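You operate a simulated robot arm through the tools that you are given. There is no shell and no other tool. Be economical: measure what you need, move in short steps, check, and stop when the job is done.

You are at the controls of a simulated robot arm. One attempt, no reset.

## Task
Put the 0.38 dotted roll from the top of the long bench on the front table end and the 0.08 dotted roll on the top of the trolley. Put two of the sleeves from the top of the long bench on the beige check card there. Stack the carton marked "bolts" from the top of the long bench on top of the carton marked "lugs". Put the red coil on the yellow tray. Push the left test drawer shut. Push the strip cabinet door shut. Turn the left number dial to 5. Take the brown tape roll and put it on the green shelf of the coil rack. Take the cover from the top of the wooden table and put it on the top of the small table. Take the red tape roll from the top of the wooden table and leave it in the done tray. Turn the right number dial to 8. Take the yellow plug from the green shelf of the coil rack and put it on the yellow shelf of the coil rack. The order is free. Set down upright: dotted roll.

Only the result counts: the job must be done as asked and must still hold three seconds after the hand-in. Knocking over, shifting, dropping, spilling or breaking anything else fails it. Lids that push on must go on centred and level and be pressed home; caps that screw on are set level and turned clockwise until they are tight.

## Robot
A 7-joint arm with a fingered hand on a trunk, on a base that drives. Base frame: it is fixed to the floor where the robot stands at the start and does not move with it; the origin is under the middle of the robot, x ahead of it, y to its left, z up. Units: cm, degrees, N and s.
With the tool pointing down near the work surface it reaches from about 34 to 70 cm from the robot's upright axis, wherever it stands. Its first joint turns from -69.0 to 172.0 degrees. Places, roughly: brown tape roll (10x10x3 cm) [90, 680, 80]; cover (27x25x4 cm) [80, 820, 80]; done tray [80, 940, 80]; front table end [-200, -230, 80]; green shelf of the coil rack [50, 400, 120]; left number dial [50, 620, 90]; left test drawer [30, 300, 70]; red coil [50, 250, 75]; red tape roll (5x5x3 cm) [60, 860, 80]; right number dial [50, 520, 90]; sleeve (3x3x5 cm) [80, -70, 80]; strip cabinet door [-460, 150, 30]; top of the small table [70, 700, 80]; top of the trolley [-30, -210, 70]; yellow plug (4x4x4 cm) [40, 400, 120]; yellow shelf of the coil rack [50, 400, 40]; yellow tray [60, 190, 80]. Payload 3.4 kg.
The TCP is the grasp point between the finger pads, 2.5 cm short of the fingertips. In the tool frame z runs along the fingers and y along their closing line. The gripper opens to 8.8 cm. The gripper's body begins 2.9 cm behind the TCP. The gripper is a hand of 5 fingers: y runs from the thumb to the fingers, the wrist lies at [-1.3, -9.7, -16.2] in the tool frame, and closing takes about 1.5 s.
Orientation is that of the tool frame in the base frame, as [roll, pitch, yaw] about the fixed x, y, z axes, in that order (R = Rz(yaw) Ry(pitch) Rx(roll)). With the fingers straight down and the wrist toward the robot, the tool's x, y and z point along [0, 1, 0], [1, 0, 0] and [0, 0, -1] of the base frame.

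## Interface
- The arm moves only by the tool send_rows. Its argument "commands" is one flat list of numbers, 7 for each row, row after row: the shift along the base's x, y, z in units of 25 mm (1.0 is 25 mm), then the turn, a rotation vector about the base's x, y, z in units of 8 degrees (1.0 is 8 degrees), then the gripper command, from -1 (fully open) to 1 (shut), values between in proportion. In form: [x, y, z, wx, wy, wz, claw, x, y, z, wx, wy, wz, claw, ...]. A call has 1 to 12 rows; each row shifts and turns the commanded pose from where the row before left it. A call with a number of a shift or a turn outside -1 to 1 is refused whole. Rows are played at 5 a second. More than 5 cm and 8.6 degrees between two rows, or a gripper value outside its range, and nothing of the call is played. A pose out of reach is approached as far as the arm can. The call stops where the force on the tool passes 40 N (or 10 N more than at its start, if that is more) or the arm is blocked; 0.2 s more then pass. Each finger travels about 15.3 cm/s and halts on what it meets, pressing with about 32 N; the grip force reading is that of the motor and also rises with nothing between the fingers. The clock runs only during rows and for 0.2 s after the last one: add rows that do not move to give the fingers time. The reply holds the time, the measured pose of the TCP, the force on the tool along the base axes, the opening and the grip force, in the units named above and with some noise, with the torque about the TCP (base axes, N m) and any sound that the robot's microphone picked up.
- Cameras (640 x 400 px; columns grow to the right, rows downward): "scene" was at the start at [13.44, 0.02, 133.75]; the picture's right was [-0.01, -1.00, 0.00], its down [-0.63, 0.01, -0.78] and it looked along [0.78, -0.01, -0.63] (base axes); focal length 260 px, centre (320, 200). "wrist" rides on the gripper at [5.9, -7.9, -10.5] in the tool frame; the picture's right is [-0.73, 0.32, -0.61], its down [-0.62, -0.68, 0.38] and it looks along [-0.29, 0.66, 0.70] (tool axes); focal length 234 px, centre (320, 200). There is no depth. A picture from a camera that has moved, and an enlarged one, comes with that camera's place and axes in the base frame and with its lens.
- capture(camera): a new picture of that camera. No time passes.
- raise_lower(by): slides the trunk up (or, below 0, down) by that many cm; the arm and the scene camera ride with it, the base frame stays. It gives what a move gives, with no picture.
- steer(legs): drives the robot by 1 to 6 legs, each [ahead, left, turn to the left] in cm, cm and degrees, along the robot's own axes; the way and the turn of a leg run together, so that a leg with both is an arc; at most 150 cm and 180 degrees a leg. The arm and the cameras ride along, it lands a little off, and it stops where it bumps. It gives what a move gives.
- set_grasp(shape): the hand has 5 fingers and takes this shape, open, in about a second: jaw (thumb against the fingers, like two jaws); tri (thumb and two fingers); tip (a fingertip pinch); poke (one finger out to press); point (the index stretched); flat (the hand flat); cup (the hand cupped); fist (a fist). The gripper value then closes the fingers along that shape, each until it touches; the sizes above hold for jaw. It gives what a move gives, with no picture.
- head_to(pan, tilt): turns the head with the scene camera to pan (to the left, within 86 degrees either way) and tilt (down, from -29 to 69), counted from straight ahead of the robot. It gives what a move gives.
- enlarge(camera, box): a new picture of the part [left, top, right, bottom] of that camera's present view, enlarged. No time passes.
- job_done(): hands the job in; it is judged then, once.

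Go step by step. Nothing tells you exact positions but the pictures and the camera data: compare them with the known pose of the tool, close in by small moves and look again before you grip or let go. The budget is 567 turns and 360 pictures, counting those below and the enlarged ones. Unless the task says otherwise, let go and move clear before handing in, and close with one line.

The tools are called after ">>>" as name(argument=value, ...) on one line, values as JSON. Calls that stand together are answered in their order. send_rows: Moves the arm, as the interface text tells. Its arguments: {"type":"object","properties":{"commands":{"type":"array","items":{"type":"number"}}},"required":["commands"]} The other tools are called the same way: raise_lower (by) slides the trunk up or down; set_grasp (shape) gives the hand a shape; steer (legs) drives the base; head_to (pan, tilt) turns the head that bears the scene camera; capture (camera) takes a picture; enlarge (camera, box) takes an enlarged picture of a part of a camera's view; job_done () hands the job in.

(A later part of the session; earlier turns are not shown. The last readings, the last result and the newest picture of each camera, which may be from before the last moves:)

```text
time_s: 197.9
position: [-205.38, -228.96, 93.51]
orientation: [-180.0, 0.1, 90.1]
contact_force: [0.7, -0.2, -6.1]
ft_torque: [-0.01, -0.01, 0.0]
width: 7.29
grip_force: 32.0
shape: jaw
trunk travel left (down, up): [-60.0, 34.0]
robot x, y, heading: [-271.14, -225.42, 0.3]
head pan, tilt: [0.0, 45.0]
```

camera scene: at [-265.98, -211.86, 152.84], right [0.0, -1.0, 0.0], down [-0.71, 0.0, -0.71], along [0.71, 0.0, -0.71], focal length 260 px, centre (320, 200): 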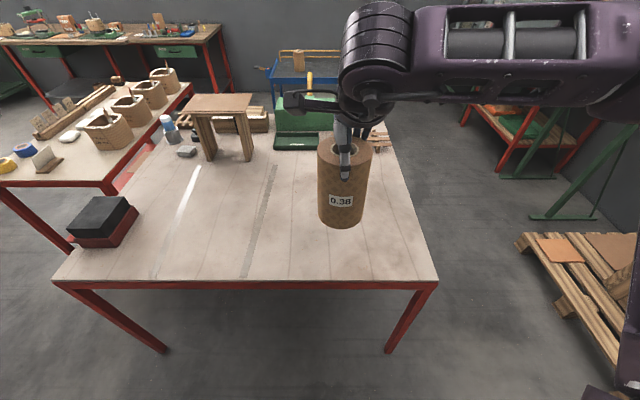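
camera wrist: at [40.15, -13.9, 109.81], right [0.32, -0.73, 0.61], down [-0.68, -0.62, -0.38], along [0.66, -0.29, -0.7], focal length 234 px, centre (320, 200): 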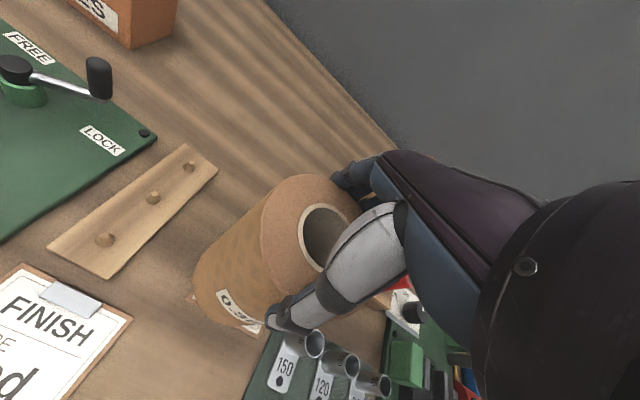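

>>> send_rows(commands=[0, 0, -0.12, 0, 0, 0, 1, 0, 0, -0.12, 0, 0, 0, 1, 0, 0, -0.12, 0, 0, 0, 1, 0, 0, 0, 0, 0, 0, 1])

>>> enlarge(camera="scene", box=[280, 120, 400, 240])

```text
time_s: 198.9
position: [-205.49, -228.98, 92.94]
orientation: [179.8, -0.1, 90.1]
contact_force: [0.0, -0.9, 12.1]
ft_torque: [-0.04, -0.38, -0.04]
width: 7.29
grip_force: 31.9
shape: jaw
trunk travel left (down, up): [-60.0, 34.0]
robot x, y, heading: [-271.18, -225.0, 0.2]
head pan, tilt: [0.0, 45.0]
```

```text
3.33 times, centred on (340, 180) of scene
camera zoom: at [-258.31, -225.11, 132.89], right [0.0, -1.0, 0.0], down [-0.71, 0.0, -0.71], along [0.71, 0.0, -0.71], focal length 867 px, centre (253, 267)
```

zoom: 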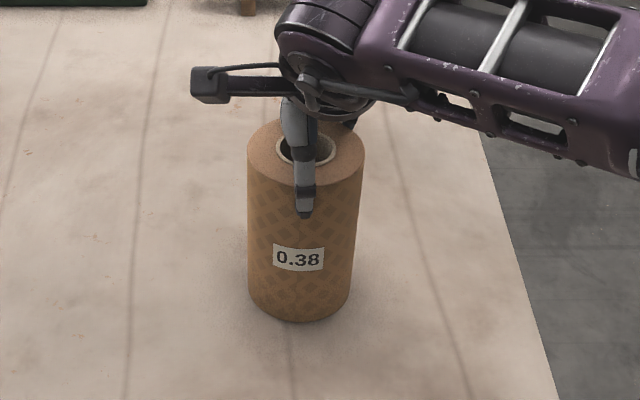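

Firmly on the table. Release and rise.

>>> send_rows(commands=[0, 0, 0.06, 0, 0, 0, 1, 0, 0, 0, 0, 0, 0, 0.4, 0, 0, 0, 0, 0, 0, -0.3, 0, 0, 0, 0, 0, 0, -1, 0, 0, 0, 0, 0, 0, -1, 0, 0, 0, 0, 0, 0, -1, 0, 0, 0.3, 0, 0, 0, -1, 0, 0, 0.4, 0, 0, 0, -1, 0, 0, 0.6, 0, 0, 0, -1, 0, 0, 1, 0, 0, 0, -1, 0, 0, 1, 0, 0, 0, -1])

>>> send_rows(commands=[0, 0, 1, 0, 0, 0, -1, 0, 0, 1, 0, 0, 0, -1, 0, 0, 1, 0, 0, 0, -1, 0, 0, 1, 0, 0, 0, -1, -1, 0, 0, 0, 0, 0, -1, -1, 0, 0, 0, 0, 0, -1, -1, 0, 0, 0, 0, 0, -1, -1, 0, 0, 0, 0, 0, -1, -1, 0, 0, 0, 0, 0, -1, -1, 0, 0, 0, 0, 0, -1])

>>> capture(camera="scene")

```text
time_s: 201.3
position: [-205.45, -228.68, 101.19]
orientation: [-180.0, 0.1, 90.1]
contact_force: [0.4, -0.2, 0.1]
ft_torque: [-0.04, -0.02, -0.04]
width: 8.82
grip_force: 0.1
shape: jaw
trunk travel left (down, up): [-60.0, 34.0]
robot x, y, heading: [-271.12, -225.28, 0.3]
head pan, tilt: [0.0, 45.0]
```

```text
time_s: 203.5
position: [-220.42, -228.93, 111.06]
orientation: [180.0, 0.0, 90.2]
contact_force: [1.3, 0.0, 0.9]
ft_torque: [0.01, -0.01, 0.04]
width: 8.79
grip_force: 0.1
shape: jaw
trunk travel left (down, up): [-60.0, 34.0]
robot x, y, heading: [-271.01, -224.78, 0.0]
head pan, tilt: [0.0, 45.0]
```

```text
254 pictures are left
camera scene: at [-258.14, -225.11, 132.85], right [0.0, -1.0, 0.0], down [-0.71, 0.0, -0.71], along [0.71, 0.0, -0.71], focal length 260 px, centre (320, 200)
```

scene: 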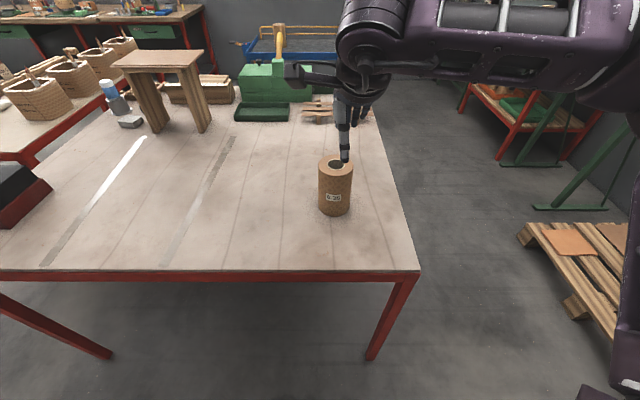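

0.38 roll is placed. Next the strip cabinet door around (−460, 150, 30): I back off, turn that way and look.

>>> steer(legs=[[-10, 0, 0], [0, 0, 115]])

>>> raise_lower(by=15)

>>> head_to(pan=10, tilt=15)

>>> capture(camera="scene")

```text
time_s: 209.4
position: [-298.59, -177.43, 111.15]
orientation: [-180.0, 0.0, -156.0]
contact_force: [-0.4, -0.4, -0.2]
ft_torque: [0.02, -0.01, -0.02]
width: 8.78
grip_force: 0.1
shape: jaw
trunk travel left (down, up): [-60.0, 34.0]
robot x, y, heading: [-281.39, -225.28, 114.2]
head pan, tilt: [0.0, 45.0]
```

```text
time_s: 211.1
position: [-298.49, -177.49, 126.09]
orientation: [-180.0, 0.0, -156.0]
contact_force: [0.3, 0.0, 0.5]
ft_torque: [0.03, 0.0, 0.03]
width: 8.82
grip_force: 0.0
shape: jaw
trunk travel left (down, up): [-75.0, 19.0]
robot x, y, heading: [-280.83, -225.55, 114.3]
head pan, tilt: [0.0, 45.0]
```

```text
time_s: 212.1
position: [-298.5, -177.49, 126.16]
orientation: [-180.0, 0.1, -156.0]
contact_force: [-0.1, -0.9, 0.3]
ft_torque: [-0.01, 0.01, -0.01]
width: 8.79
grip_force: 0.1
shape: jaw
trunk travel left (down, up): [-75.0, 19.0]
robot x, y, heading: [-281.29, -225.49, 114.0]
head pan, tilt: [10.0, 15.0]
```

```text
253 pictures are left
camera scene: at [-288.76, -212.86, 152.52], right [0.83, 0.56, 0.0], down [0.15, -0.22, -0.97], along [-0.54, 0.8, -0.26], focal length 260 px, centre (320, 200)
```

scene: 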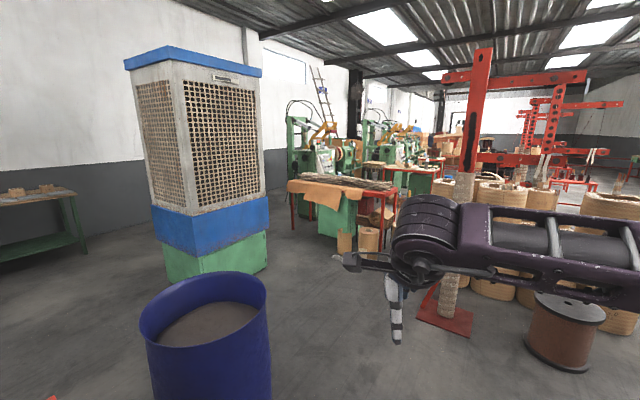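

The strip cabinet is the green unit with strips on top, straight ahead. I drive between barrel and column.

>>> steer(legs=[[107, -13, 0], [100, -10, 0]])

>>> head_to(pan=10, tilt=25)

>>> capture(camera="scene")

```text
time_s: 222.5
position: [-361.77, 22.08, 126.1]
orientation: [-180.0, 0.0, -155.9]
contact_force: [-0.7, 0.9, 0.1]
ft_torque: [0.0, 0.02, -0.03]
width: 8.81
grip_force: 0.0
shape: jaw
trunk travel left (down, up): [-75.0, 19.0]
robot x, y, heading: [-344.42, -25.71, 114.3]
head pan, tilt: [10.0, 15.0]
```

```text
time_s: 223.2
position: [-361.79, 22.22, 126.11]
orientation: [-180.0, 0.0, -155.9]
contact_force: [0.1, 0.0, -0.3]
ft_torque: [0.0, -0.02, 0.0]
width: 8.84
grip_force: 0.1
shape: jaw
trunk travel left (down, up): [-75.0, 19.0]
robot x, y, heading: [-344.88, -25.31, 114.1]
head pan, tilt: [10.0, 25.0]
```

```text
252 pictures are left
camera scene: at [-351.9, -13.33, 150.91], right [0.83, 0.56, 0.0], down [0.24, -0.35, -0.91], along [-0.51, 0.75, -0.42], focal length 260 px, centre (320, 200)
```

scene: 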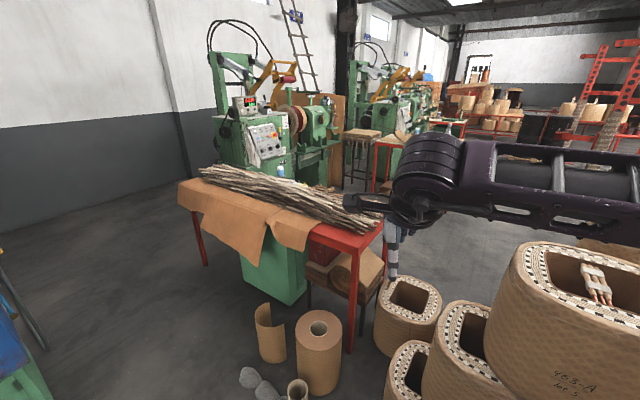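

>>> enlarge(camera="scene", box=[170, 160, 400, 400])

```text
1.67 times, centred on (285, 280) of scene
camera zoom: at [-351.9, -13.33, 150.91], right [0.83, 0.56, 0.0], down [0.24, -0.35, -0.91], along [-0.51, 0.75, -0.42], focal length 433 px, centre (378, 67)
```

zoom: 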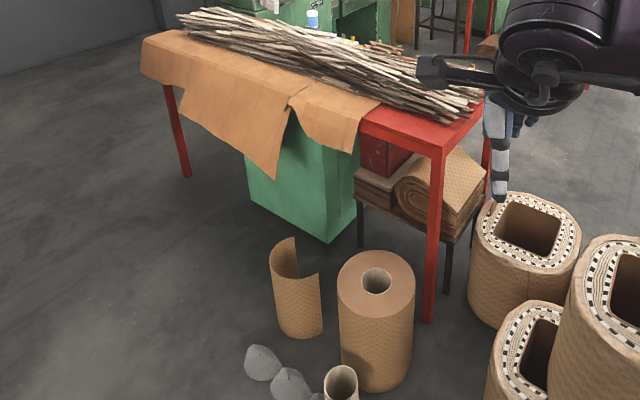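

The cabinet's visible faces have no door; it may be on the far side. I raise the camera and move left for a better look.

>>> raise_lower(by=19)

>>> steer(legs=[[0, 90, 0]])

>>> head_to(pan=0, tilt=25)

>>> capture(camera="scene")

>>> head_to(pan=-40, tilt=25)

>>> capture(camera="scene")

```text
time_s: 225.3
position: [-361.94, 22.17, 145.14]
orientation: [179.9, 0.0, -156.1]
contact_force: [-0.5, -0.6, -0.1]
ft_torque: [0.0, 0.0, 0.0]
width: 8.8
grip_force: 0.0
shape: jaw
trunk travel left (down, up): [-94.0, 0.0]
robot x, y, heading: [-344.35, -25.45, 114.0]
head pan, tilt: [10.0, 25.0]
```

```text
time_s: 230.1
position: [-444.34, -14.0, 145.18]
orientation: [180.0, 0.0, -157.0]
contact_force: [-0.1, -0.9, -0.1]
ft_torque: [0.03, -0.01, 0.02]
width: 8.78
grip_force: 0.0
shape: jaw
trunk travel left (down, up): [-94.0, 0.0]
robot x, y, heading: [-427.88, -62.59, 112.9]
head pan, tilt: [10.0, 25.0]
```

```text
time_s: 230.8
position: [-444.42, -14.03, 144.98]
orientation: [180.0, 0.0, -157.1]
contact_force: [-0.2, 0.0, 0.6]
ft_torque: [0.0, -0.01, 0.02]
width: 8.82
grip_force: 0.1
shape: jaw
trunk travel left (down, up): [-94.0, 0.0]
robot x, y, heading: [-428.04, -62.09, 113.2]
head pan, tilt: [0.0, 25.0]
```

```text
250 pictures are left
camera scene: at [-433.7, -48.94, 169.9], right [0.92, 0.39, 0.0], down [0.17, -0.39, -0.91], along [-0.36, 0.83, -0.42], focal length 260 px, centre (320, 200)
```

scene: 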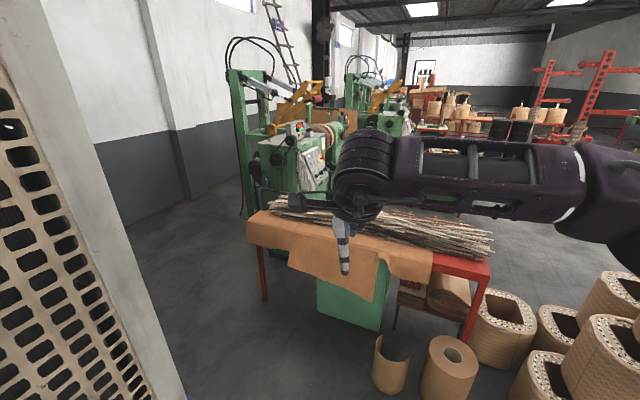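

```text
time_s: 231.8
position: [-444.41, -14.08, 145.08]
orientation: [-180.0, -0.1, -156.9]
contact_force: [0.1, 0.1, -0.2]
ft_torque: [0.0, 0.0, 0.01]
width: 8.81
grip_force: 0.0
shape: jaw
trunk travel left (down, up): [-94.0, 0.0]
robot x, y, heading: [-428.18, -61.71, 113.0]
head pan, tilt: [-40.0, 25.0]
```

```text
249 pictures are left
camera scene: at [-427.39, -48.58, 169.9], right [0.96, -0.29, 0.0], down [-0.12, -0.4, -0.91], along [0.26, 0.87, -0.42], focal length 260 px, centre (320, 200)
```

scene: 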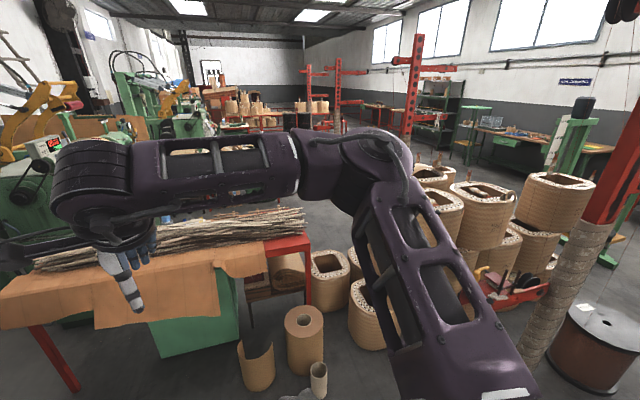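

The door must be on the far (+y) side. I drive along the corridor in front of the table to its left end and look around.

>>> steer(legs=[[80, -24, 0], [47, 108, 0]])

>>> head_to(pan=-45, tilt=35)

>>> capture(camera="scene")

>>> head_to(pan=0, tilt=30)

>>> capture(camera="scene")

```text
time_s: 235.5
position: [-452.34, 56.19, 144.66]
orientation: [-179.7, -0.2, -157.0]
contact_force: [-0.3, 0.3, -0.5]
ft_torque: [-0.08, -0.02, -0.04]
width: 8.77
grip_force: 0.0
shape: jaw
trunk travel left (down, up): [-94.0, 0.0]
robot x, y, heading: [-436.18, 7.3, 113.0]
head pan, tilt: [-40.0, 25.0]
stopped in leg 1: the robot was blocked; the commanded pose is now the measured one
```

```text
time_s: 236.2
position: [-452.44, 55.6, 145.0]
orientation: [-179.9, 0.0, -157.1]
contact_force: [1.0, -0.4, -0.6]
ft_torque: [-0.02, -0.02, -0.04]
width: 8.8
grip_force: 0.1
shape: jaw
trunk travel left (down, up): [-94.0, 0.0]
robot x, y, heading: [-436.1, 7.33, 113.2]
head pan, tilt: [-45.0, 35.0]
```

```text
248 pictures are left
camera scene: at [-434.84, 20.49, 168.31], right [0.93, -0.37, 0.0], down [-0.21, -0.53, -0.82], along [0.31, 0.76, -0.57], focal length 260 px, centre (320, 200)
```

scene: 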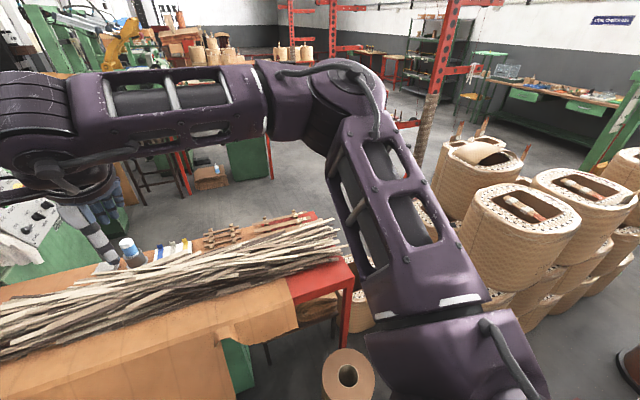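

```text
time_s: 237.3
position: [-452.45, 55.46, 145.04]
orientation: [-180.0, 0.0, -157.0]
contact_force: [0.3, 0.3, 0.1]
ft_torque: [0.0, 0.03, -0.03]
width: 8.78
grip_force: 0.1
shape: jaw
trunk travel left (down, up): [-94.0, 0.0]
robot x, y, heading: [-436.06, 7.48, 112.9]
head pan, tilt: [0.0, 30.0]
```

```text
247 pictures are left
camera scene: at [-441.63, 20.48, 169.1], right [0.92, 0.39, 0.0], down [0.2, -0.46, -0.87], along [-0.34, 0.8, -0.5], focal length 260 px, centre (320, 200)
```

scene: 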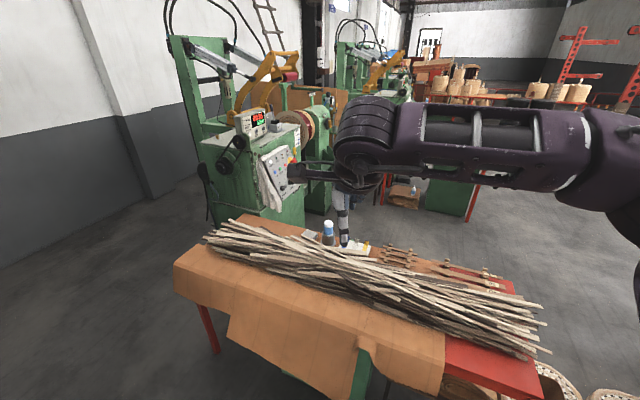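

I got blocked by the lumps on the floor in front of the table. I back off and look left for free floor.

>>> steer(legs=[[-10, 0, 0]])

>>> head_to(pan=55, tilt=45)

>>> capture(camera="scene")

>>> head_to(pan=-20, tilt=60)

>>> capture(camera="scene")

```text
time_s: 238.5
position: [-448.69, 46.55, 145.02]
orientation: [-179.8, 0.1, -156.9]
contact_force: [-0.5, 0.1, 0.3]
ft_torque: [0.0, 0.01, 0.03]
width: 8.82
grip_force: 0.1
shape: jaw
trunk travel left (down, up): [-94.0, 0.0]
robot x, y, heading: [-432.17, -2.03, 113.3]
head pan, tilt: [0.0, 30.0]
```

```text
time_s: 239.7
position: [-448.55, 46.24, 144.99]
orientation: [-179.9, 0.1, -157.0]
contact_force: [-0.5, 0.6, 0.8]
ft_torque: [-0.03, -0.03, 0.01]
width: 8.81
grip_force: 0.1
shape: jaw
trunk travel left (down, up): [-94.0, 0.0]
robot x, y, heading: [-431.96, -1.54, 113.2]
head pan, tilt: [55.0, 45.0]
```

```text
246 pictures are left
camera scene: at [-442.15, 4.64, 166.85], right [0.21, 0.98, 0.0], down [0.69, -0.15, -0.71], along [-0.69, 0.15, -0.71], focal length 260 px, centre (320, 200)
```

scene: 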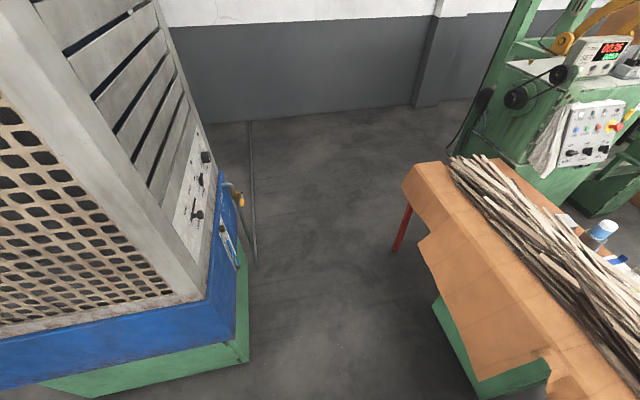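

```text
time_s: 241.2
position: [-448.56, 46.36, 145.04]
orientation: [-180.0, 0.0, -157.1]
contact_force: [-0.1, -0.4, 0.3]
ft_torque: [0.0, -0.01, 0.0]
width: 8.8
grip_force: 0.0
shape: jaw
trunk travel left (down, up): [-94.0, 0.0]
robot x, y, heading: [-431.8, -1.68, 113.3]
head pan, tilt: [-20.0, 60.0]
```

```text
245 pictures are left
camera scene: at [-434.57, 9.6, 164.9], right [1.0, 0.06, 0.0], down [0.05, -0.86, -0.5], along [-0.03, 0.5, -0.87], focal length 260 px, centre (320, 200)
```

scene: 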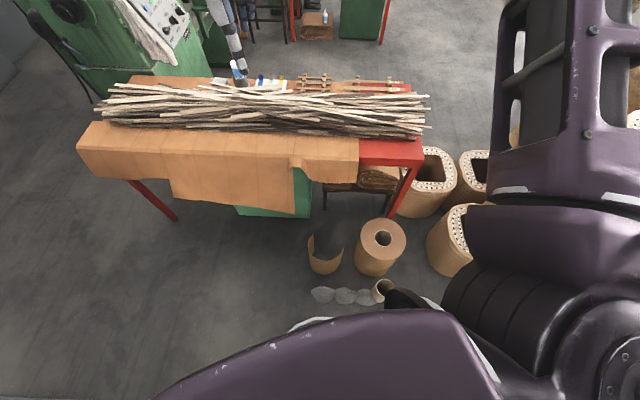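

Free corridor between cooler and table, and free floor behind. I'll turn to 90°, slip left between stones and cooler, then go round the table's left end.

>>> steer(legs=[[0, 0, -23.2], [7, 33, 0], [20, 16, 0], [0, 108, 0], [0, 0, -90]])

>>> head_to(pan=40, tilt=35)

>>> capture(camera="scene")

```text
time_s: 255.0
position: [-539.38, 23.13, 145.12]
orientation: [-179.9, 0.0, 92.5]
contact_force: [-0.4, 0.4, -0.4]
ft_torque: [0.02, -0.01, -0.03]
width: 8.78
grip_force: 0.0
shape: jaw
trunk travel left (down, up): [-94.0, 0.0]
robot x, y, heading: [-590.37, 24.51, 2.5]
head pan, tilt: [-20.0, 60.0]
```

```text
time_s: 256.3
position: [-539.3, 23.11, 145.03]
orientation: [-179.9, 0.0, 92.6]
contact_force: [-0.5, 1.3, 0.0]
ft_torque: [-0.02, 0.03, 0.02]
width: 8.79
grip_force: 0.0
shape: jaw
trunk travel left (down, up): [-94.0, 0.0]
robot x, y, heading: [-590.28, 24.57, 2.7]
head pan, tilt: [40.0, 35.0]
```

```text
244 pictures are left
camera scene: at [-578.85, 30.85, 168.32], right [0.68, -0.74, 0.0], down [-0.42, -0.39, -0.82], along [0.6, 0.55, -0.57], focal length 260 px, centre (320, 200)
```

scene: 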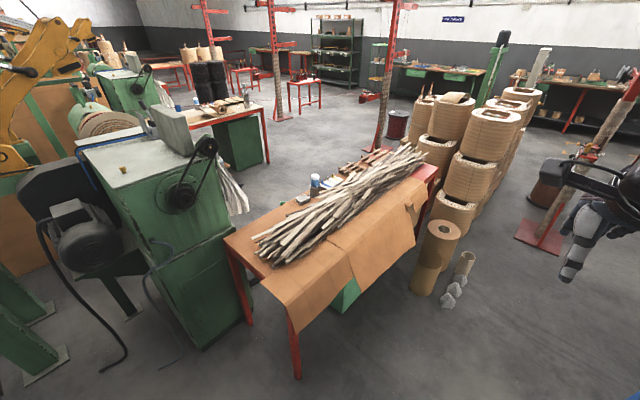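

The machine blocks the west side; the door must be approached from the north-east later. I retrace my way back, toward the bench for the sleeves.

>>> steer(legs=[[0, 0, 87.4], [0, -110, 0], [-20, -16, 0], [-7, -33, 0], [-24, -86, 0], [-55, 0, 0]])

```text
time_s: 273.1
position: [-346.03, 36.58, 145.05]
orientation: [-180.0, -0.1, -176.6]
contact_force: [0.6, 0.1, 0.0]
ft_torque: [0.01, 0.04, 0.02]
width: 8.81
grip_force: 0.1
shape: jaw
trunk travel left (down, up): [-94.0, 0.0]
robot x, y, heading: [-346.63, -14.44, 93.6]
head pan, tilt: [40.0, 35.0]
stopped in leg 5: the robot was blocked; the commanded pose is now the measured one
```

>>> steer(legs=[[-4, 8, -3.6], [-62, 0, 0], [0, -72, 0]])

>>> head_to(pan=-35, tilt=35)

>>> capture(camera="scene")

```text
time_s: 280.8
position: [-279.77, -29.65, 145.11]
orientation: [-179.9, 0.0, -179.7]
contact_force: [0.3, 0.0, 0.6]
ft_torque: [0.01, 0.0, -0.01]
width: 8.78
grip_force: 0.1
shape: jaw
trunk travel left (down, up): [-94.0, 0.0]
robot x, y, heading: [-282.9, -79.96, 90.3]
head pan, tilt: [40.0, 35.0]
```

```text
time_s: 282.2
position: [-279.66, -29.6, 145.02]
orientation: [-179.9, 0.0, -179.7]
contact_force: [0.1, -0.3, -0.5]
ft_torque: [0.0, 0.02, 0.0]
width: 8.81
grip_force: 0.0
shape: jaw
trunk travel left (down, up): [-94.0, 0.0]
robot x, y, heading: [-283.49, -80.11, 90.3]
head pan, tilt: [-35.0, 35.0]
```

```text
243 pictures are left
camera scene: at [-278.33, -67.94, 168.32], right [0.82, -0.57, 0.0], down [-0.33, -0.47, -0.82], along [0.47, 0.67, -0.57], focal length 260 px, centre (320, 200)
```

scene: 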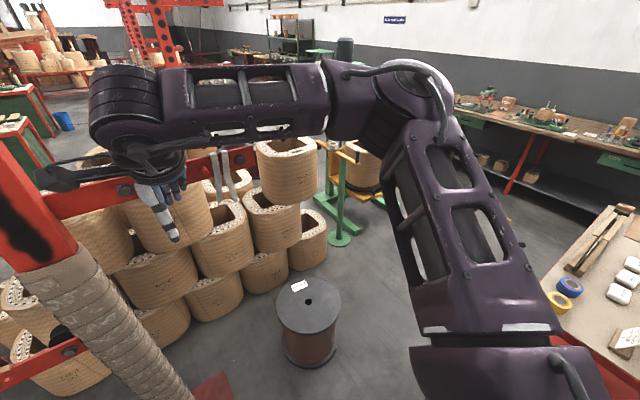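

The hand is near a column's red arm; I move right first, then retrace to the aisle.

>>> steer(legs=[[-4, -46, 0], [74, -46, 0], [14, -110, 0]])

>>> head_to(pan=15, tilt=25)

>>> capture(camera="scene")

```text
time_s: 294.5
position: [-76.99, 55.21, 145.0]
orientation: [-179.9, 0.0, 179.8]
contact_force: [-0.7, 0.4, -0.1]
ft_torque: [0.0, -0.02, 0.01]
width: 8.77
grip_force: 0.0
shape: jaw
trunk travel left (down, up): [-94.0, 0.0]
robot x, y, heading: [-81.07, 4.56, 90.0]
head pan, tilt: [-35.0, 35.0]
```

```text
time_s: 295.7
position: [-77.14, 55.24, 144.95]
orientation: [-179.9, 0.0, 179.7]
contact_force: [0.1, 0.0, 0.8]
ft_torque: [-0.01, -0.01, 0.0]
width: 8.81
grip_force: 0.1
shape: jaw
trunk travel left (down, up): [-94.0, 0.0]
robot x, y, heading: [-81.16, 4.37, 90.0]
head pan, tilt: [15.0, 25.0]
```

```text
242 pictures are left
camera scene: at [-83.37, 18.57, 169.9], right [0.97, 0.26, 0.0], down [0.11, -0.41, -0.91], along [-0.23, 0.88, -0.42], focal length 260 px, centre (320, 200)
```

scene: 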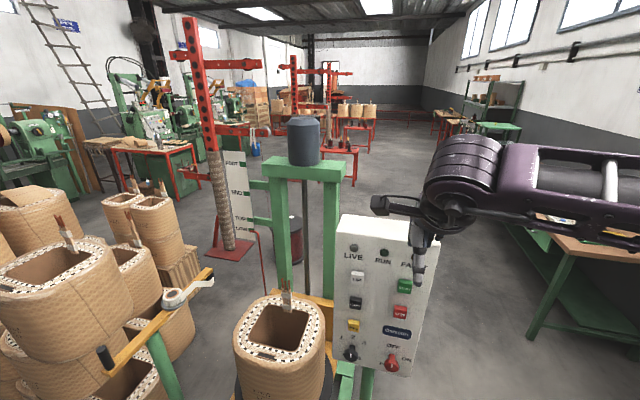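

The aisle ahead has a test stand. I turn to the bench and go to the sleeves at its right end.

>>> steer(legs=[[-20, 0, 0], [0, 0, -90], [84, -50, 0]])

>>> head_to(pan=0, tilt=45)

>>> capture(camera="scene")

```text
time_s: 305.8
position: [52.63, -71.18, 145.0]
orientation: [-179.9, 0.1, 88.6]
contact_force: [0.0, 1.3, -0.7]
ft_torque: [0.0, 0.04, -0.02]
width: 8.82
grip_force: 0.0
shape: jaw
trunk travel left (down, up): [-94.0, 0.0]
robot x, y, heading: [2.05, -66.18, -1.2]
head pan, tilt: [15.0, 25.0]
```

```text
time_s: 306.6
position: [52.76, -71.19, 144.92]
orientation: [-179.8, 0.0, 88.7]
contact_force: [-0.2, 1.0, 0.2]
ft_torque: [0.03, -0.01, 0.03]
width: 8.81
grip_force: 0.0
shape: jaw
trunk travel left (down, up): [-94.0, 0.0]
robot x, y, heading: [2.31, -66.36, -1.2]
head pan, tilt: [0.0, 45.0]
```

```text
241 pictures are left
camera scene: at [15.13, -66.55, 166.85], right [-0.02, -1.0, 0.0], down [-0.71, 0.01, -0.71], along [0.71, -0.01, -0.71], focal length 260 px, centre (320, 200)
```

scene: 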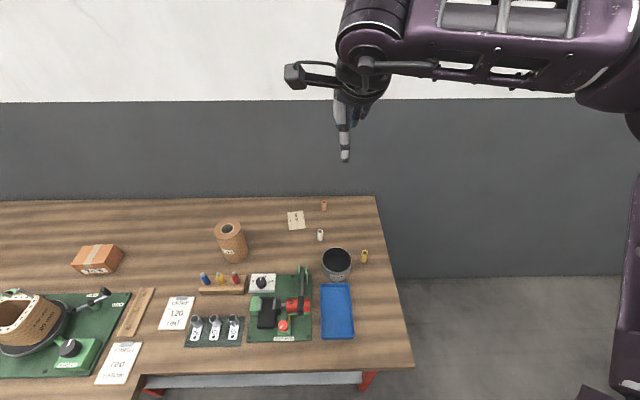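

>>> enlarge(camera="scene", box=[260, 185, 420, 285])

```text
4.00 times, centred on (340, 235) of scene
camera zoom: at [15.13, -66.55, 166.85], right [-0.02, -1.0, 0.0], down [-0.71, 0.01, -0.71], along [0.71, -0.01, -0.71], focal length 1040 px, centre (240, 60)
```

zoom: 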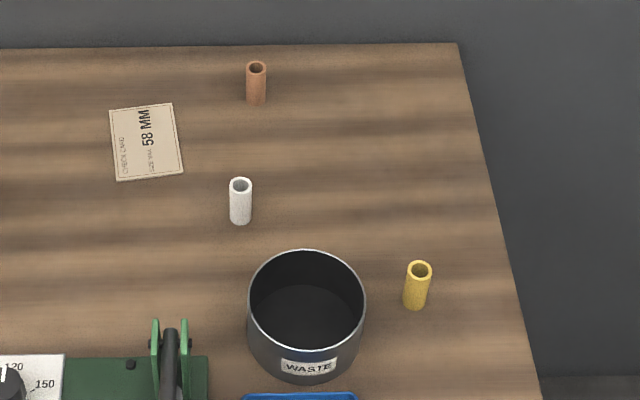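

The beige CHECK CARD is at (88, −58); sleeves: white (78,−68), yellow (68,−84), brown (94,−70). I move in close and lower the trunk.

>>> steer(legs=[[6.5, -1.5, 1.2]])

>>> raise_lower(by=-34)

>>> head_to(pan=0, tilt=40)

>>> capture(camera="scene")

>>> capture(camera="wrist")

```text
time_s: 307.6
position: [58.74, -71.6, 145.36]
orientation: [179.7, 0.1, 90.0]
contact_force: [-0.2, 0.0, 0.6]
ft_torque: [-0.07, -0.01, -0.03]
width: 8.8
grip_force: 0.0
shape: jaw
trunk travel left (down, up): [-94.0, 0.0]
robot x, y, heading: [8.76, -67.94, 0.2]
head pan, tilt: [0.0, 45.0]
```

```text
time_s: 311.0
position: [59.27, -71.68, 111.05]
orientation: [-180.0, 0.0, 90.0]
contact_force: [0.1, -0.2, -0.5]
ft_torque: [-0.03, -0.03, 0.0]
width: 8.8
grip_force: 0.0
shape: jaw
trunk travel left (down, up): [-60.0, 34.0]
robot x, y, heading: [8.63, -68.29, 0.1]
head pan, tilt: [0.0, 45.0]
```

```text
time_s: 311.6
position: [59.27, -71.87, 111.06]
orientation: [180.0, -0.1, 90.0]
contact_force: [0.4, -0.5, 0.0]
ft_torque: [0.03, -0.04, -0.03]
width: 8.8
grip_force: 0.1
shape: jaw
trunk travel left (down, up): [-60.0, 34.0]
robot x, y, heading: [8.45, -67.87, -0.1]
head pan, tilt: [0.0, 40.0]
```

```text
239 pictures are left
camera scene: at [21.93, -67.81, 133.57], right [0.0, -1.0, 0.0], down [-0.64, 0.0, -0.77], along [0.77, 0.0, -0.64], focal length 260 px, centre (320, 200)
```

scene: 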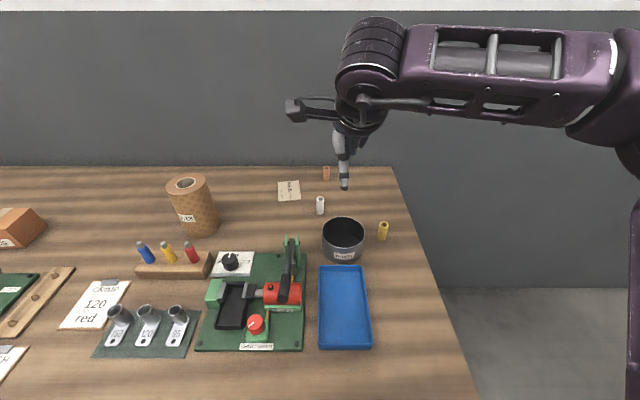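

```text
238 pictures are left
camera wrist: at [51.36, -65.72, 121.66], right [0.32, -0.73, 0.61], down [-0.68, -0.62, -0.38], along [0.66, -0.29, -0.7], focal length 234 px, centre (320, 200)
```

wrist: 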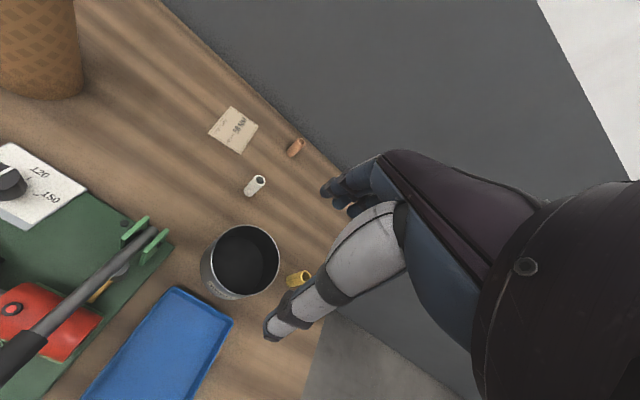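

>>> enlarge(camera="scene", box=[265, 160, 405, 250])

```text
4.44 times, centred on (335, 205) of scene
camera zoom: at [21.93, -67.81, 133.57], right [0.0, -1.0, 0.0], down [-0.64, 0.0, -0.77], along [0.77, 0.0, -0.64], focal length 1156 px, centre (253, 178)
```

zoom: 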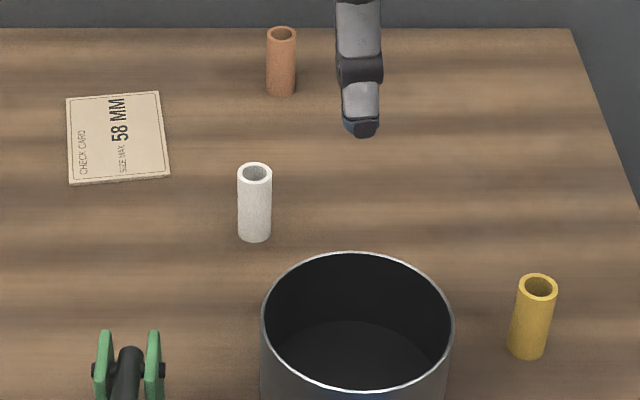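

White sleeve at (78.2, −68.0). Moving above it and descending partway.

>>> send_rows(commands=[0.945, 0.19, 0, 0, 0, 0, -1, 0.945, 0.19, 0, 0, 0, 0, -1, 0.945, 0.19, 0, 0, 0, 0, -1, 0.945, 0.19, 0, 0, 0, 0, -1, 0.945, 0.19, 0, 0, 0, 0, -1, 0.945, 0.19, 0, 0, 0, 0, -1, 0.945, 0.19, 0, 0, 0, 0, -1, 0.945, 0.19, 0, 0, 0, 0, -1, 0, 0, -1, 0, 0, 0, -1, 0, 0, -1, 0, 0, 0, -1, 0, 0, -1, 0, 0, 0, -1])

>>> send_rows(commands=[0, 0, -1, 0, 0, 0, -0.5, 0, 0, -1, 0, 0, 0, -0.3, 0, 0, -1, 0, 0, 0, -0.3, 0, 0, -1, 0, 0, 0, -0.3, 0, 0, 0, 0, 0, 0, -0.3])

>>> enlarge(camera="scene", box=[265, 140, 405, 250])

>>> capture(camera="wrist")

```text
time_s: 314.0
position: [78.13, -67.72, 103.44]
orientation: [-180.0, -0.1, 90.1]
contact_force: [0.4, -0.4, 0.1]
ft_torque: [0.04, 0.02, 0.02]
width: 8.8
grip_force: 0.1
shape: jaw
trunk travel left (down, up): [-60.0, 34.0]
robot x, y, heading: [8.69, -68.01, 0.0]
head pan, tilt: [0.0, 40.0]
```

```text
time_s: 315.2
position: [77.96, -67.73, 93.63]
orientation: [179.9, 0.0, 90.0]
contact_force: [-0.5, -0.9, 0.5]
ft_torque: [-0.02, -0.01, 0.0]
width: 5.74
grip_force: 0.1
shape: jaw
trunk travel left (down, up): [-60.0, 34.0]
robot x, y, heading: [8.49, -67.91, 0.3]
head pan, tilt: [0.0, 40.0]
```

```text
3.64 times, centred on (335, 195) of scene
camera zoom: at [21.91, -67.8, 133.57], right [0.0, -1.0, 0.0], down [-0.64, 0.0, -0.77], along [0.77, 0.0, -0.64], focal length 946 px, centre (266, 218)
```

zoom: 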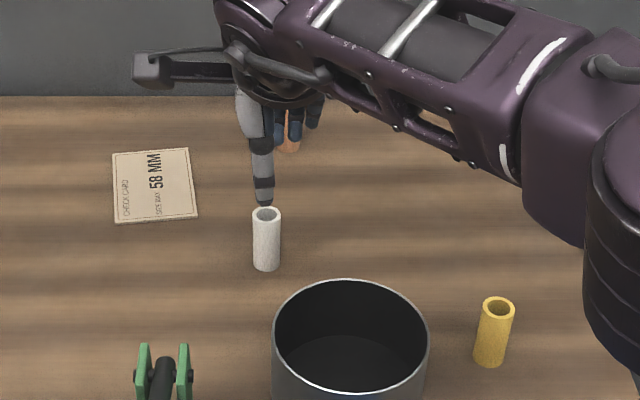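

```text
235 pictures are left
camera wrist: at [70.07, -61.85, 104.21], right [0.32, -0.73, 0.61], down [-0.68, -0.62, -0.38], along [0.66, -0.29, -0.7], focal length 234 px, centre (320, 200)
```

wrist: 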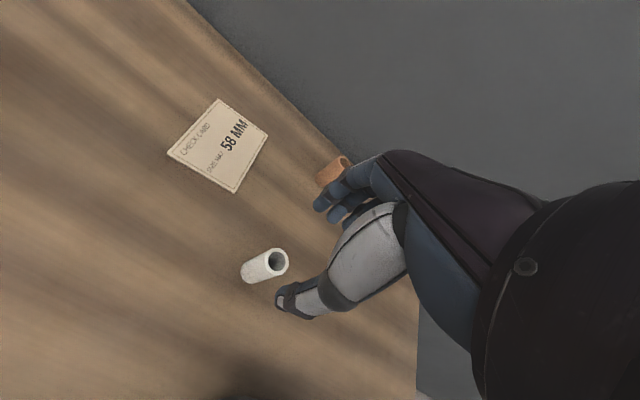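

Sleeve is centred under the grasp point. Descend and grip.

>>> send_rows(commands=[0, 0, -0.8, 0, 0, 0, -0.3, 0, 0, -0.8, 0, 0, 0, -0.3, 0, 0, -0.8, 0, 0, 0, -0.3, 0, 0, -0.5, 0, 0, 0, -0.3, 0, 0, -0.4, 0, 0, 0, -0.3, 0, 0, 0, 0, 0, 0, -0.3])

>>> send_rows(commands=[0, 0, 0, 0, 0, 0, 0.4, 0, 0, 0, 0, 0, 0, 1, 0, 0, 0, 0, 0, 0, 1, 0, 0, 0, 0, 0, 0, 1, 0, 0, 0, 0, 0, 0, 1, 0, 0, 0, 0, 0, 0, 1])

>>> enlarge(camera="scene", box=[265, 140, 405, 250])

>>> capture(camera="wrist")

```text
time_s: 316.6
position: [78.16, -67.75, 85.26]
orientation: [-180.0, -0.1, 90.0]
contact_force: [-0.3, 0.7, 0.3]
ft_torque: [0.0, 0.01, -0.03]
width: 5.75
grip_force: 0.2
shape: jaw
trunk travel left (down, up): [-60.0, 34.0]
robot x, y, heading: [8.5, -68.05, 0.1]
head pan, tilt: [0.0, 40.0]
```

```text
time_s: 318.0
position: [78.21, -67.75, 85.34]
orientation: [180.0, 0.1, 90.1]
contact_force: [0.8, 0.2, 0.4]
ft_torque: [0.0, 0.0, -0.02]
width: 1.38
grip_force: 32.1
shape: jaw
trunk travel left (down, up): [-60.0, 34.0]
robot x, y, heading: [8.49, -68.02, 0.2]
head pan, tilt: [0.0, 40.0]
```

```text
3.64 times, centred on (335, 195) of scene
camera zoom: at [21.93, -67.81, 133.57], right [0.0, -1.0, 0.0], down [-0.64, 0.0, -0.77], along [0.77, 0.0, -0.64], focal length 946 px, centre (266, 218)
```

zoom: 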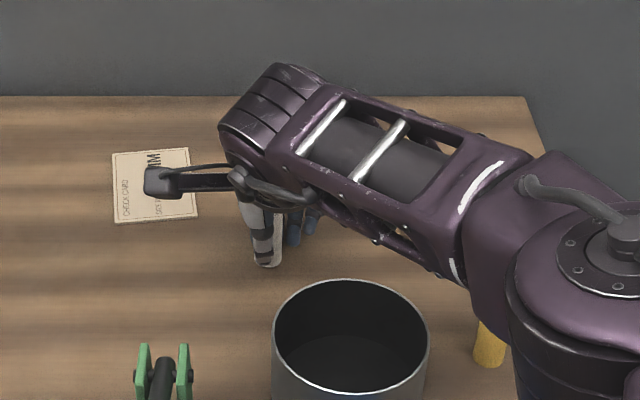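

```text
233 pictures are left
camera wrist: at [70.27, -61.83, 95.86], right [0.32, -0.73, 0.61], down [-0.68, -0.62, -0.38], along [0.66, -0.29, -0.7], focal length 234 px, centre (320, 200)
```

wrist: 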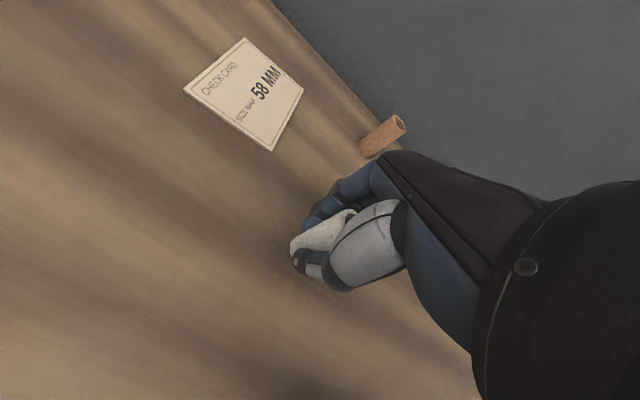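

Gripped. Lift, then move the base forward and left so the card is within reach.

>>> send_rows(commands=[0, 0, 0.5, 0, 0, 0, 1, 0, 0, 1, 0, 0, 0, 1, 0, 0, 1, 0, 0, 0, 1, 0, 0, 0.8, 0, 0, 0, 1, 0, 0, 0, 0, 0, 0, 1])

>>> steer(legs=[[4, 9, 0]])

>>> capture(camera="scene")

>>> capture(camera="wrist")

```text
time_s: 319.2
position: [78.03, -67.61, 93.59]
orientation: [-179.8, -0.1, 89.9]
contact_force: [0.7, 0.1, 0.7]
ft_torque: [0.03, -0.01, 0.06]
width: 1.39
grip_force: 32.1
shape: jaw
trunk travel left (down, up): [-60.0, 34.0]
robot x, y, heading: [8.51, -68.15, 0.0]
head pan, tilt: [0.0, 40.0]
```

```text
time_s: 320.4
position: [82.05, -58.61, 93.66]
orientation: [-179.9, 0.0, 90.1]
contact_force: [0.8, 0.2, 0.0]
ft_torque: [0.05, -0.01, -0.01]
width: 1.38
grip_force: 32.0
shape: jaw
trunk travel left (down, up): [-60.0, 34.0]
robot x, y, heading: [12.39, -58.96, 0.3]
head pan, tilt: [0.0, 40.0]
```

```text
232 pictures are left
camera scene: at [25.93, -58.61, 133.57], right [0.0, -1.0, 0.0], down [-0.64, 0.0, -0.77], along [0.77, 0.0, -0.64], focal length 260 px, centre (320, 200)
```

scene: 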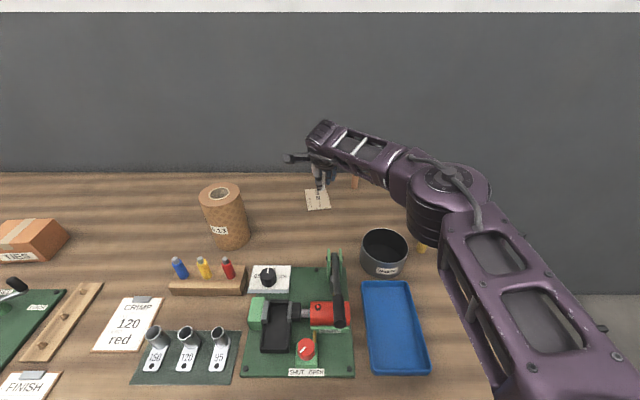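

```text
231 pictures are left
camera wrist: at [74.16, -52.61, 104.16], right [0.32, -0.73, 0.61], down [-0.68, -0.62, -0.38], along [0.66, -0.29, -0.7], focal length 234 px, centre (320, 200)
```

wrist: 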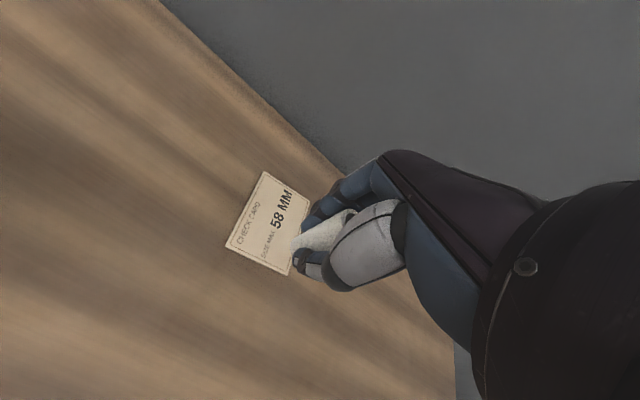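

The card is ahead. I move over its left half (87, −56.2) and lower.

>>> send_rows(commands=[0.66, 0.32, 0, 0, 0, 0, 1, 0.66, 0.32, 0, 0, 0, 0, 1, 0.66, 0.32, 0, 0, 0, 0, 1, 0, 0, -1, 0, 0, 0, 1, 0, 0, -1, 0, 0, 0, 1, 0, 0, -0.8, 0, 0, 0, 1, 0, 0, 0, 0, 0, 0, 1])

>>> enlarge(camera="scene", box=[265, 130, 405, 230])

>>> capture(camera="wrist")

```text
time_s: 322.0
position: [83.19, -57.8, 86.2]
orientation: [-180.0, 0.1, 90.1]
contact_force: [1.6, 0.4, -0.6]
ft_torque: [0.0, 0.01, 0.0]
width: 1.39
grip_force: 31.7
shape: jaw
out of reach, approached as far as the arm can: row 2, 3, 4, 6
trunk travel left (down, up): [-60.0, 34.0]
robot x, y, heading: [12.62, -58.88, 0.1]
head pan, tilt: [0.0, 40.0]
```

```text
4.00 times, centred on (335, 180) of scene
camera zoom: at [25.87, -58.62, 133.57], right [0.0, -1.0, 0.0], down [-0.64, 0.0, -0.77], along [0.77, 0.0, -0.64], focal length 1040 px, centre (260, 280)
```

zoom: 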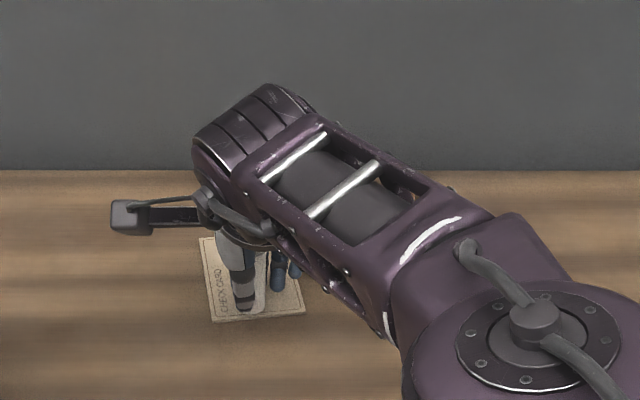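

```text
229 pictures are left
camera wrist: at [75.36, -51.7, 96.74], right [0.32, -0.73, 0.61], down [-0.68, -0.62, -0.38], along [0.66, -0.29, -0.7], focal length 234 px, centre (320, 200)
```

wrist: 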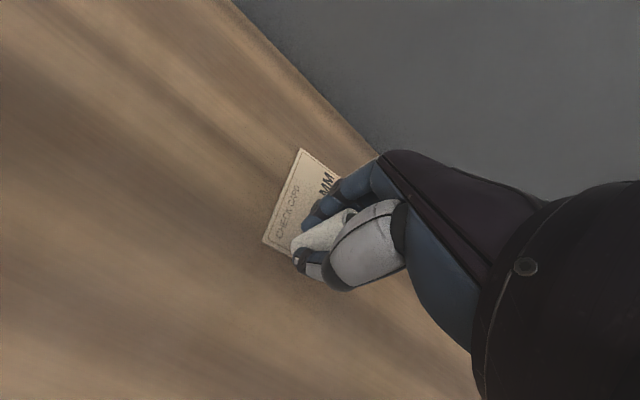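

Reach limit. I raise slightly and nudge the base 4.5 cm further ahead.

>>> send_rows(commands=[0, 0, 0.8, 0, 0, 0, 1, 0, 0, 0, 0, 0, 0, 1])

>>> steer(legs=[[4.5, 0, 0]])

>>> capture(camera="wrist")

```text
time_s: 322.6
position: [83.17, -57.74, 88.14]
orientation: [-180.0, 0.0, 90.0]
contact_force: [-0.2, 0.0, -0.8]
ft_torque: [-0.02, 0.01, 0.0]
width: 1.4
grip_force: 32.4
shape: jaw
trunk travel left (down, up): [-60.0, 34.0]
robot x, y, heading: [12.31, -58.79, 0.3]
head pan, tilt: [0.0, 40.0]
```

```text
time_s: 323.5
position: [84.99, -57.69, 88.06]
orientation: [179.9, 0.0, 90.0]
contact_force: [0.3, 0.1, 0.3]
ft_torque: [-0.01, -0.04, 0.01]
width: 1.41
grip_force: 31.7
shape: jaw
trunk travel left (down, up): [-60.0, 34.0]
robot x, y, heading: [14.36, -58.5, 0.2]
head pan, tilt: [0.0, 40.0]
stopped in leg 1: the robot was blocked; the commanded pose is now the measured one
```

```text
228 pictures are left
camera wrist: at [77.15, -51.84, 98.7], right [0.32, -0.73, 0.61], down [-0.68, -0.62, -0.38], along [0.66, -0.29, -0.7], focal length 234 px, centre (320, 200)
```

wrist: 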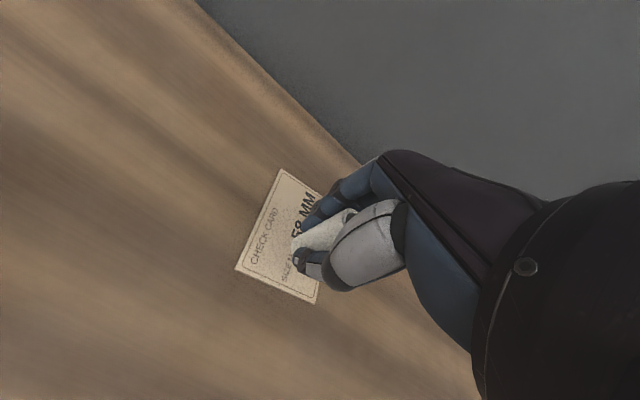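

Blocked at the bench, but the sleeve is over the card now. I shift to y −56.3 and lower to touch.

>>> send_rows(commands=[0, 0.3, 0, 0, 0, 0, 1, 0, 0.26, 0, 0, 0, 0, 1, 0, 0, -0.5, 0, 0, 0, 1, 0, 0, -0.4, 0, 0, 0, 1, 0, 0, -0.1, 0, 0, 0, 1, 0, 0, 0, 0, 0, 0, 1])

>>> capture(camera="wrist")

>>> enlarge(camera="scene", box=[265, 150, 405, 250])

```text
time_s: 324.9
position: [84.64, -56.42, 85.46]
orientation: [180.0, -0.1, 89.9]
contact_force: [-0.1, -0.8, 5.6]
ft_torque: [-0.05, -0.12, 0.01]
width: 1.41
grip_force: 31.8
shape: jaw
out of reach, approached as far as the arm can: row 4
trunk travel left (down, up): [-60.0, 34.0]
robot x, y, heading: [14.17, -58.94, -0.1]
head pan, tilt: [0.0, 40.0]
```

```text
227 pictures are left
camera wrist: at [76.78, -50.59, 96.06], right [0.32, -0.73, 0.61], down [-0.68, -0.62, -0.39], along [0.66, -0.29, -0.7], focal length 234 px, centre (320, 200)
```

wrist: 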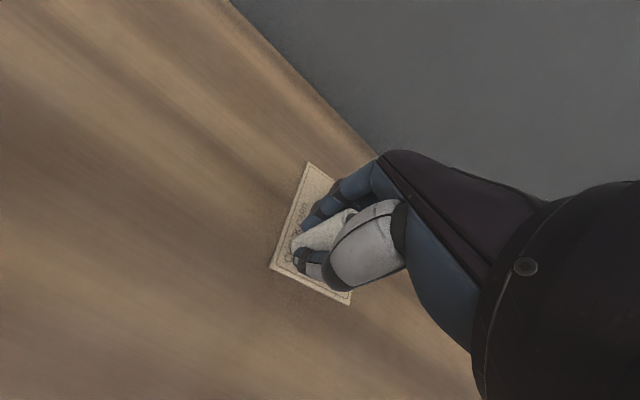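

```text
4.00 times, centred on (335, 200) of scene
camera zoom: at [27.55, -58.72, 133.59], right [0.0, -1.0, 0.0], down [-0.64, 0.0, -0.77], along [0.77, 0.0, -0.64], focal length 1040 px, centre (260, 200)
```

zoom: 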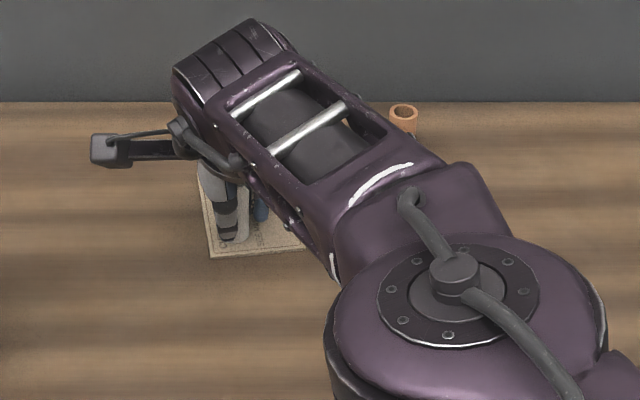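

Contact on the card. Release with partial opening and lift off.

>>> send_rows(commands=[0, 0, 0.04, 0, 0, 0, 1, 0, 0, 0, 0, 0, 0, 0.4, 0, 0, 0, 0, 0, 0, 0, 0, 0, 0, 0, 0, 0, -0.25, 0, 0, 0, 0, 0, 0, -0.25, 0, 0, 0.4, 0, 0, 0, -0.25, 0, 0, 0.6, 0, 0, 0, -0.25, 0, 0, 1, 0, 0, 0, -0.25, 0, 0, 1, 0, 0, 0, -0.25, 0, 0, 1, 0, 0, 0, -0.25])

>>> capture(camera="wrist")

```text
time_s: 327.1
position: [84.77, -56.5, 95.53]
orientation: [-179.9, 0.1, 90.0]
contact_force: [0.0, 0.6, -0.4]
ft_torque: [0.01, -0.02, 0.0]
width: 5.46
grip_force: 0.1
shape: jaw
trunk travel left (down, up): [-60.0, 34.0]
robot x, y, heading: [14.01, -58.87, 0.2]
head pan, tilt: [0.0, 40.0]
```

```text
225 pictures are left
camera wrist: at [76.89, -50.54, 106.29], right [0.32, -0.73, 0.61], down [-0.68, -0.62, -0.38], along [0.66, -0.29, -0.7], focal length 234 px, centre (320, 200)
```

wrist: 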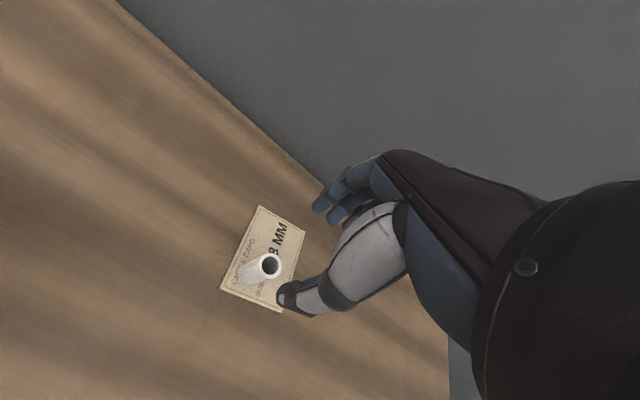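

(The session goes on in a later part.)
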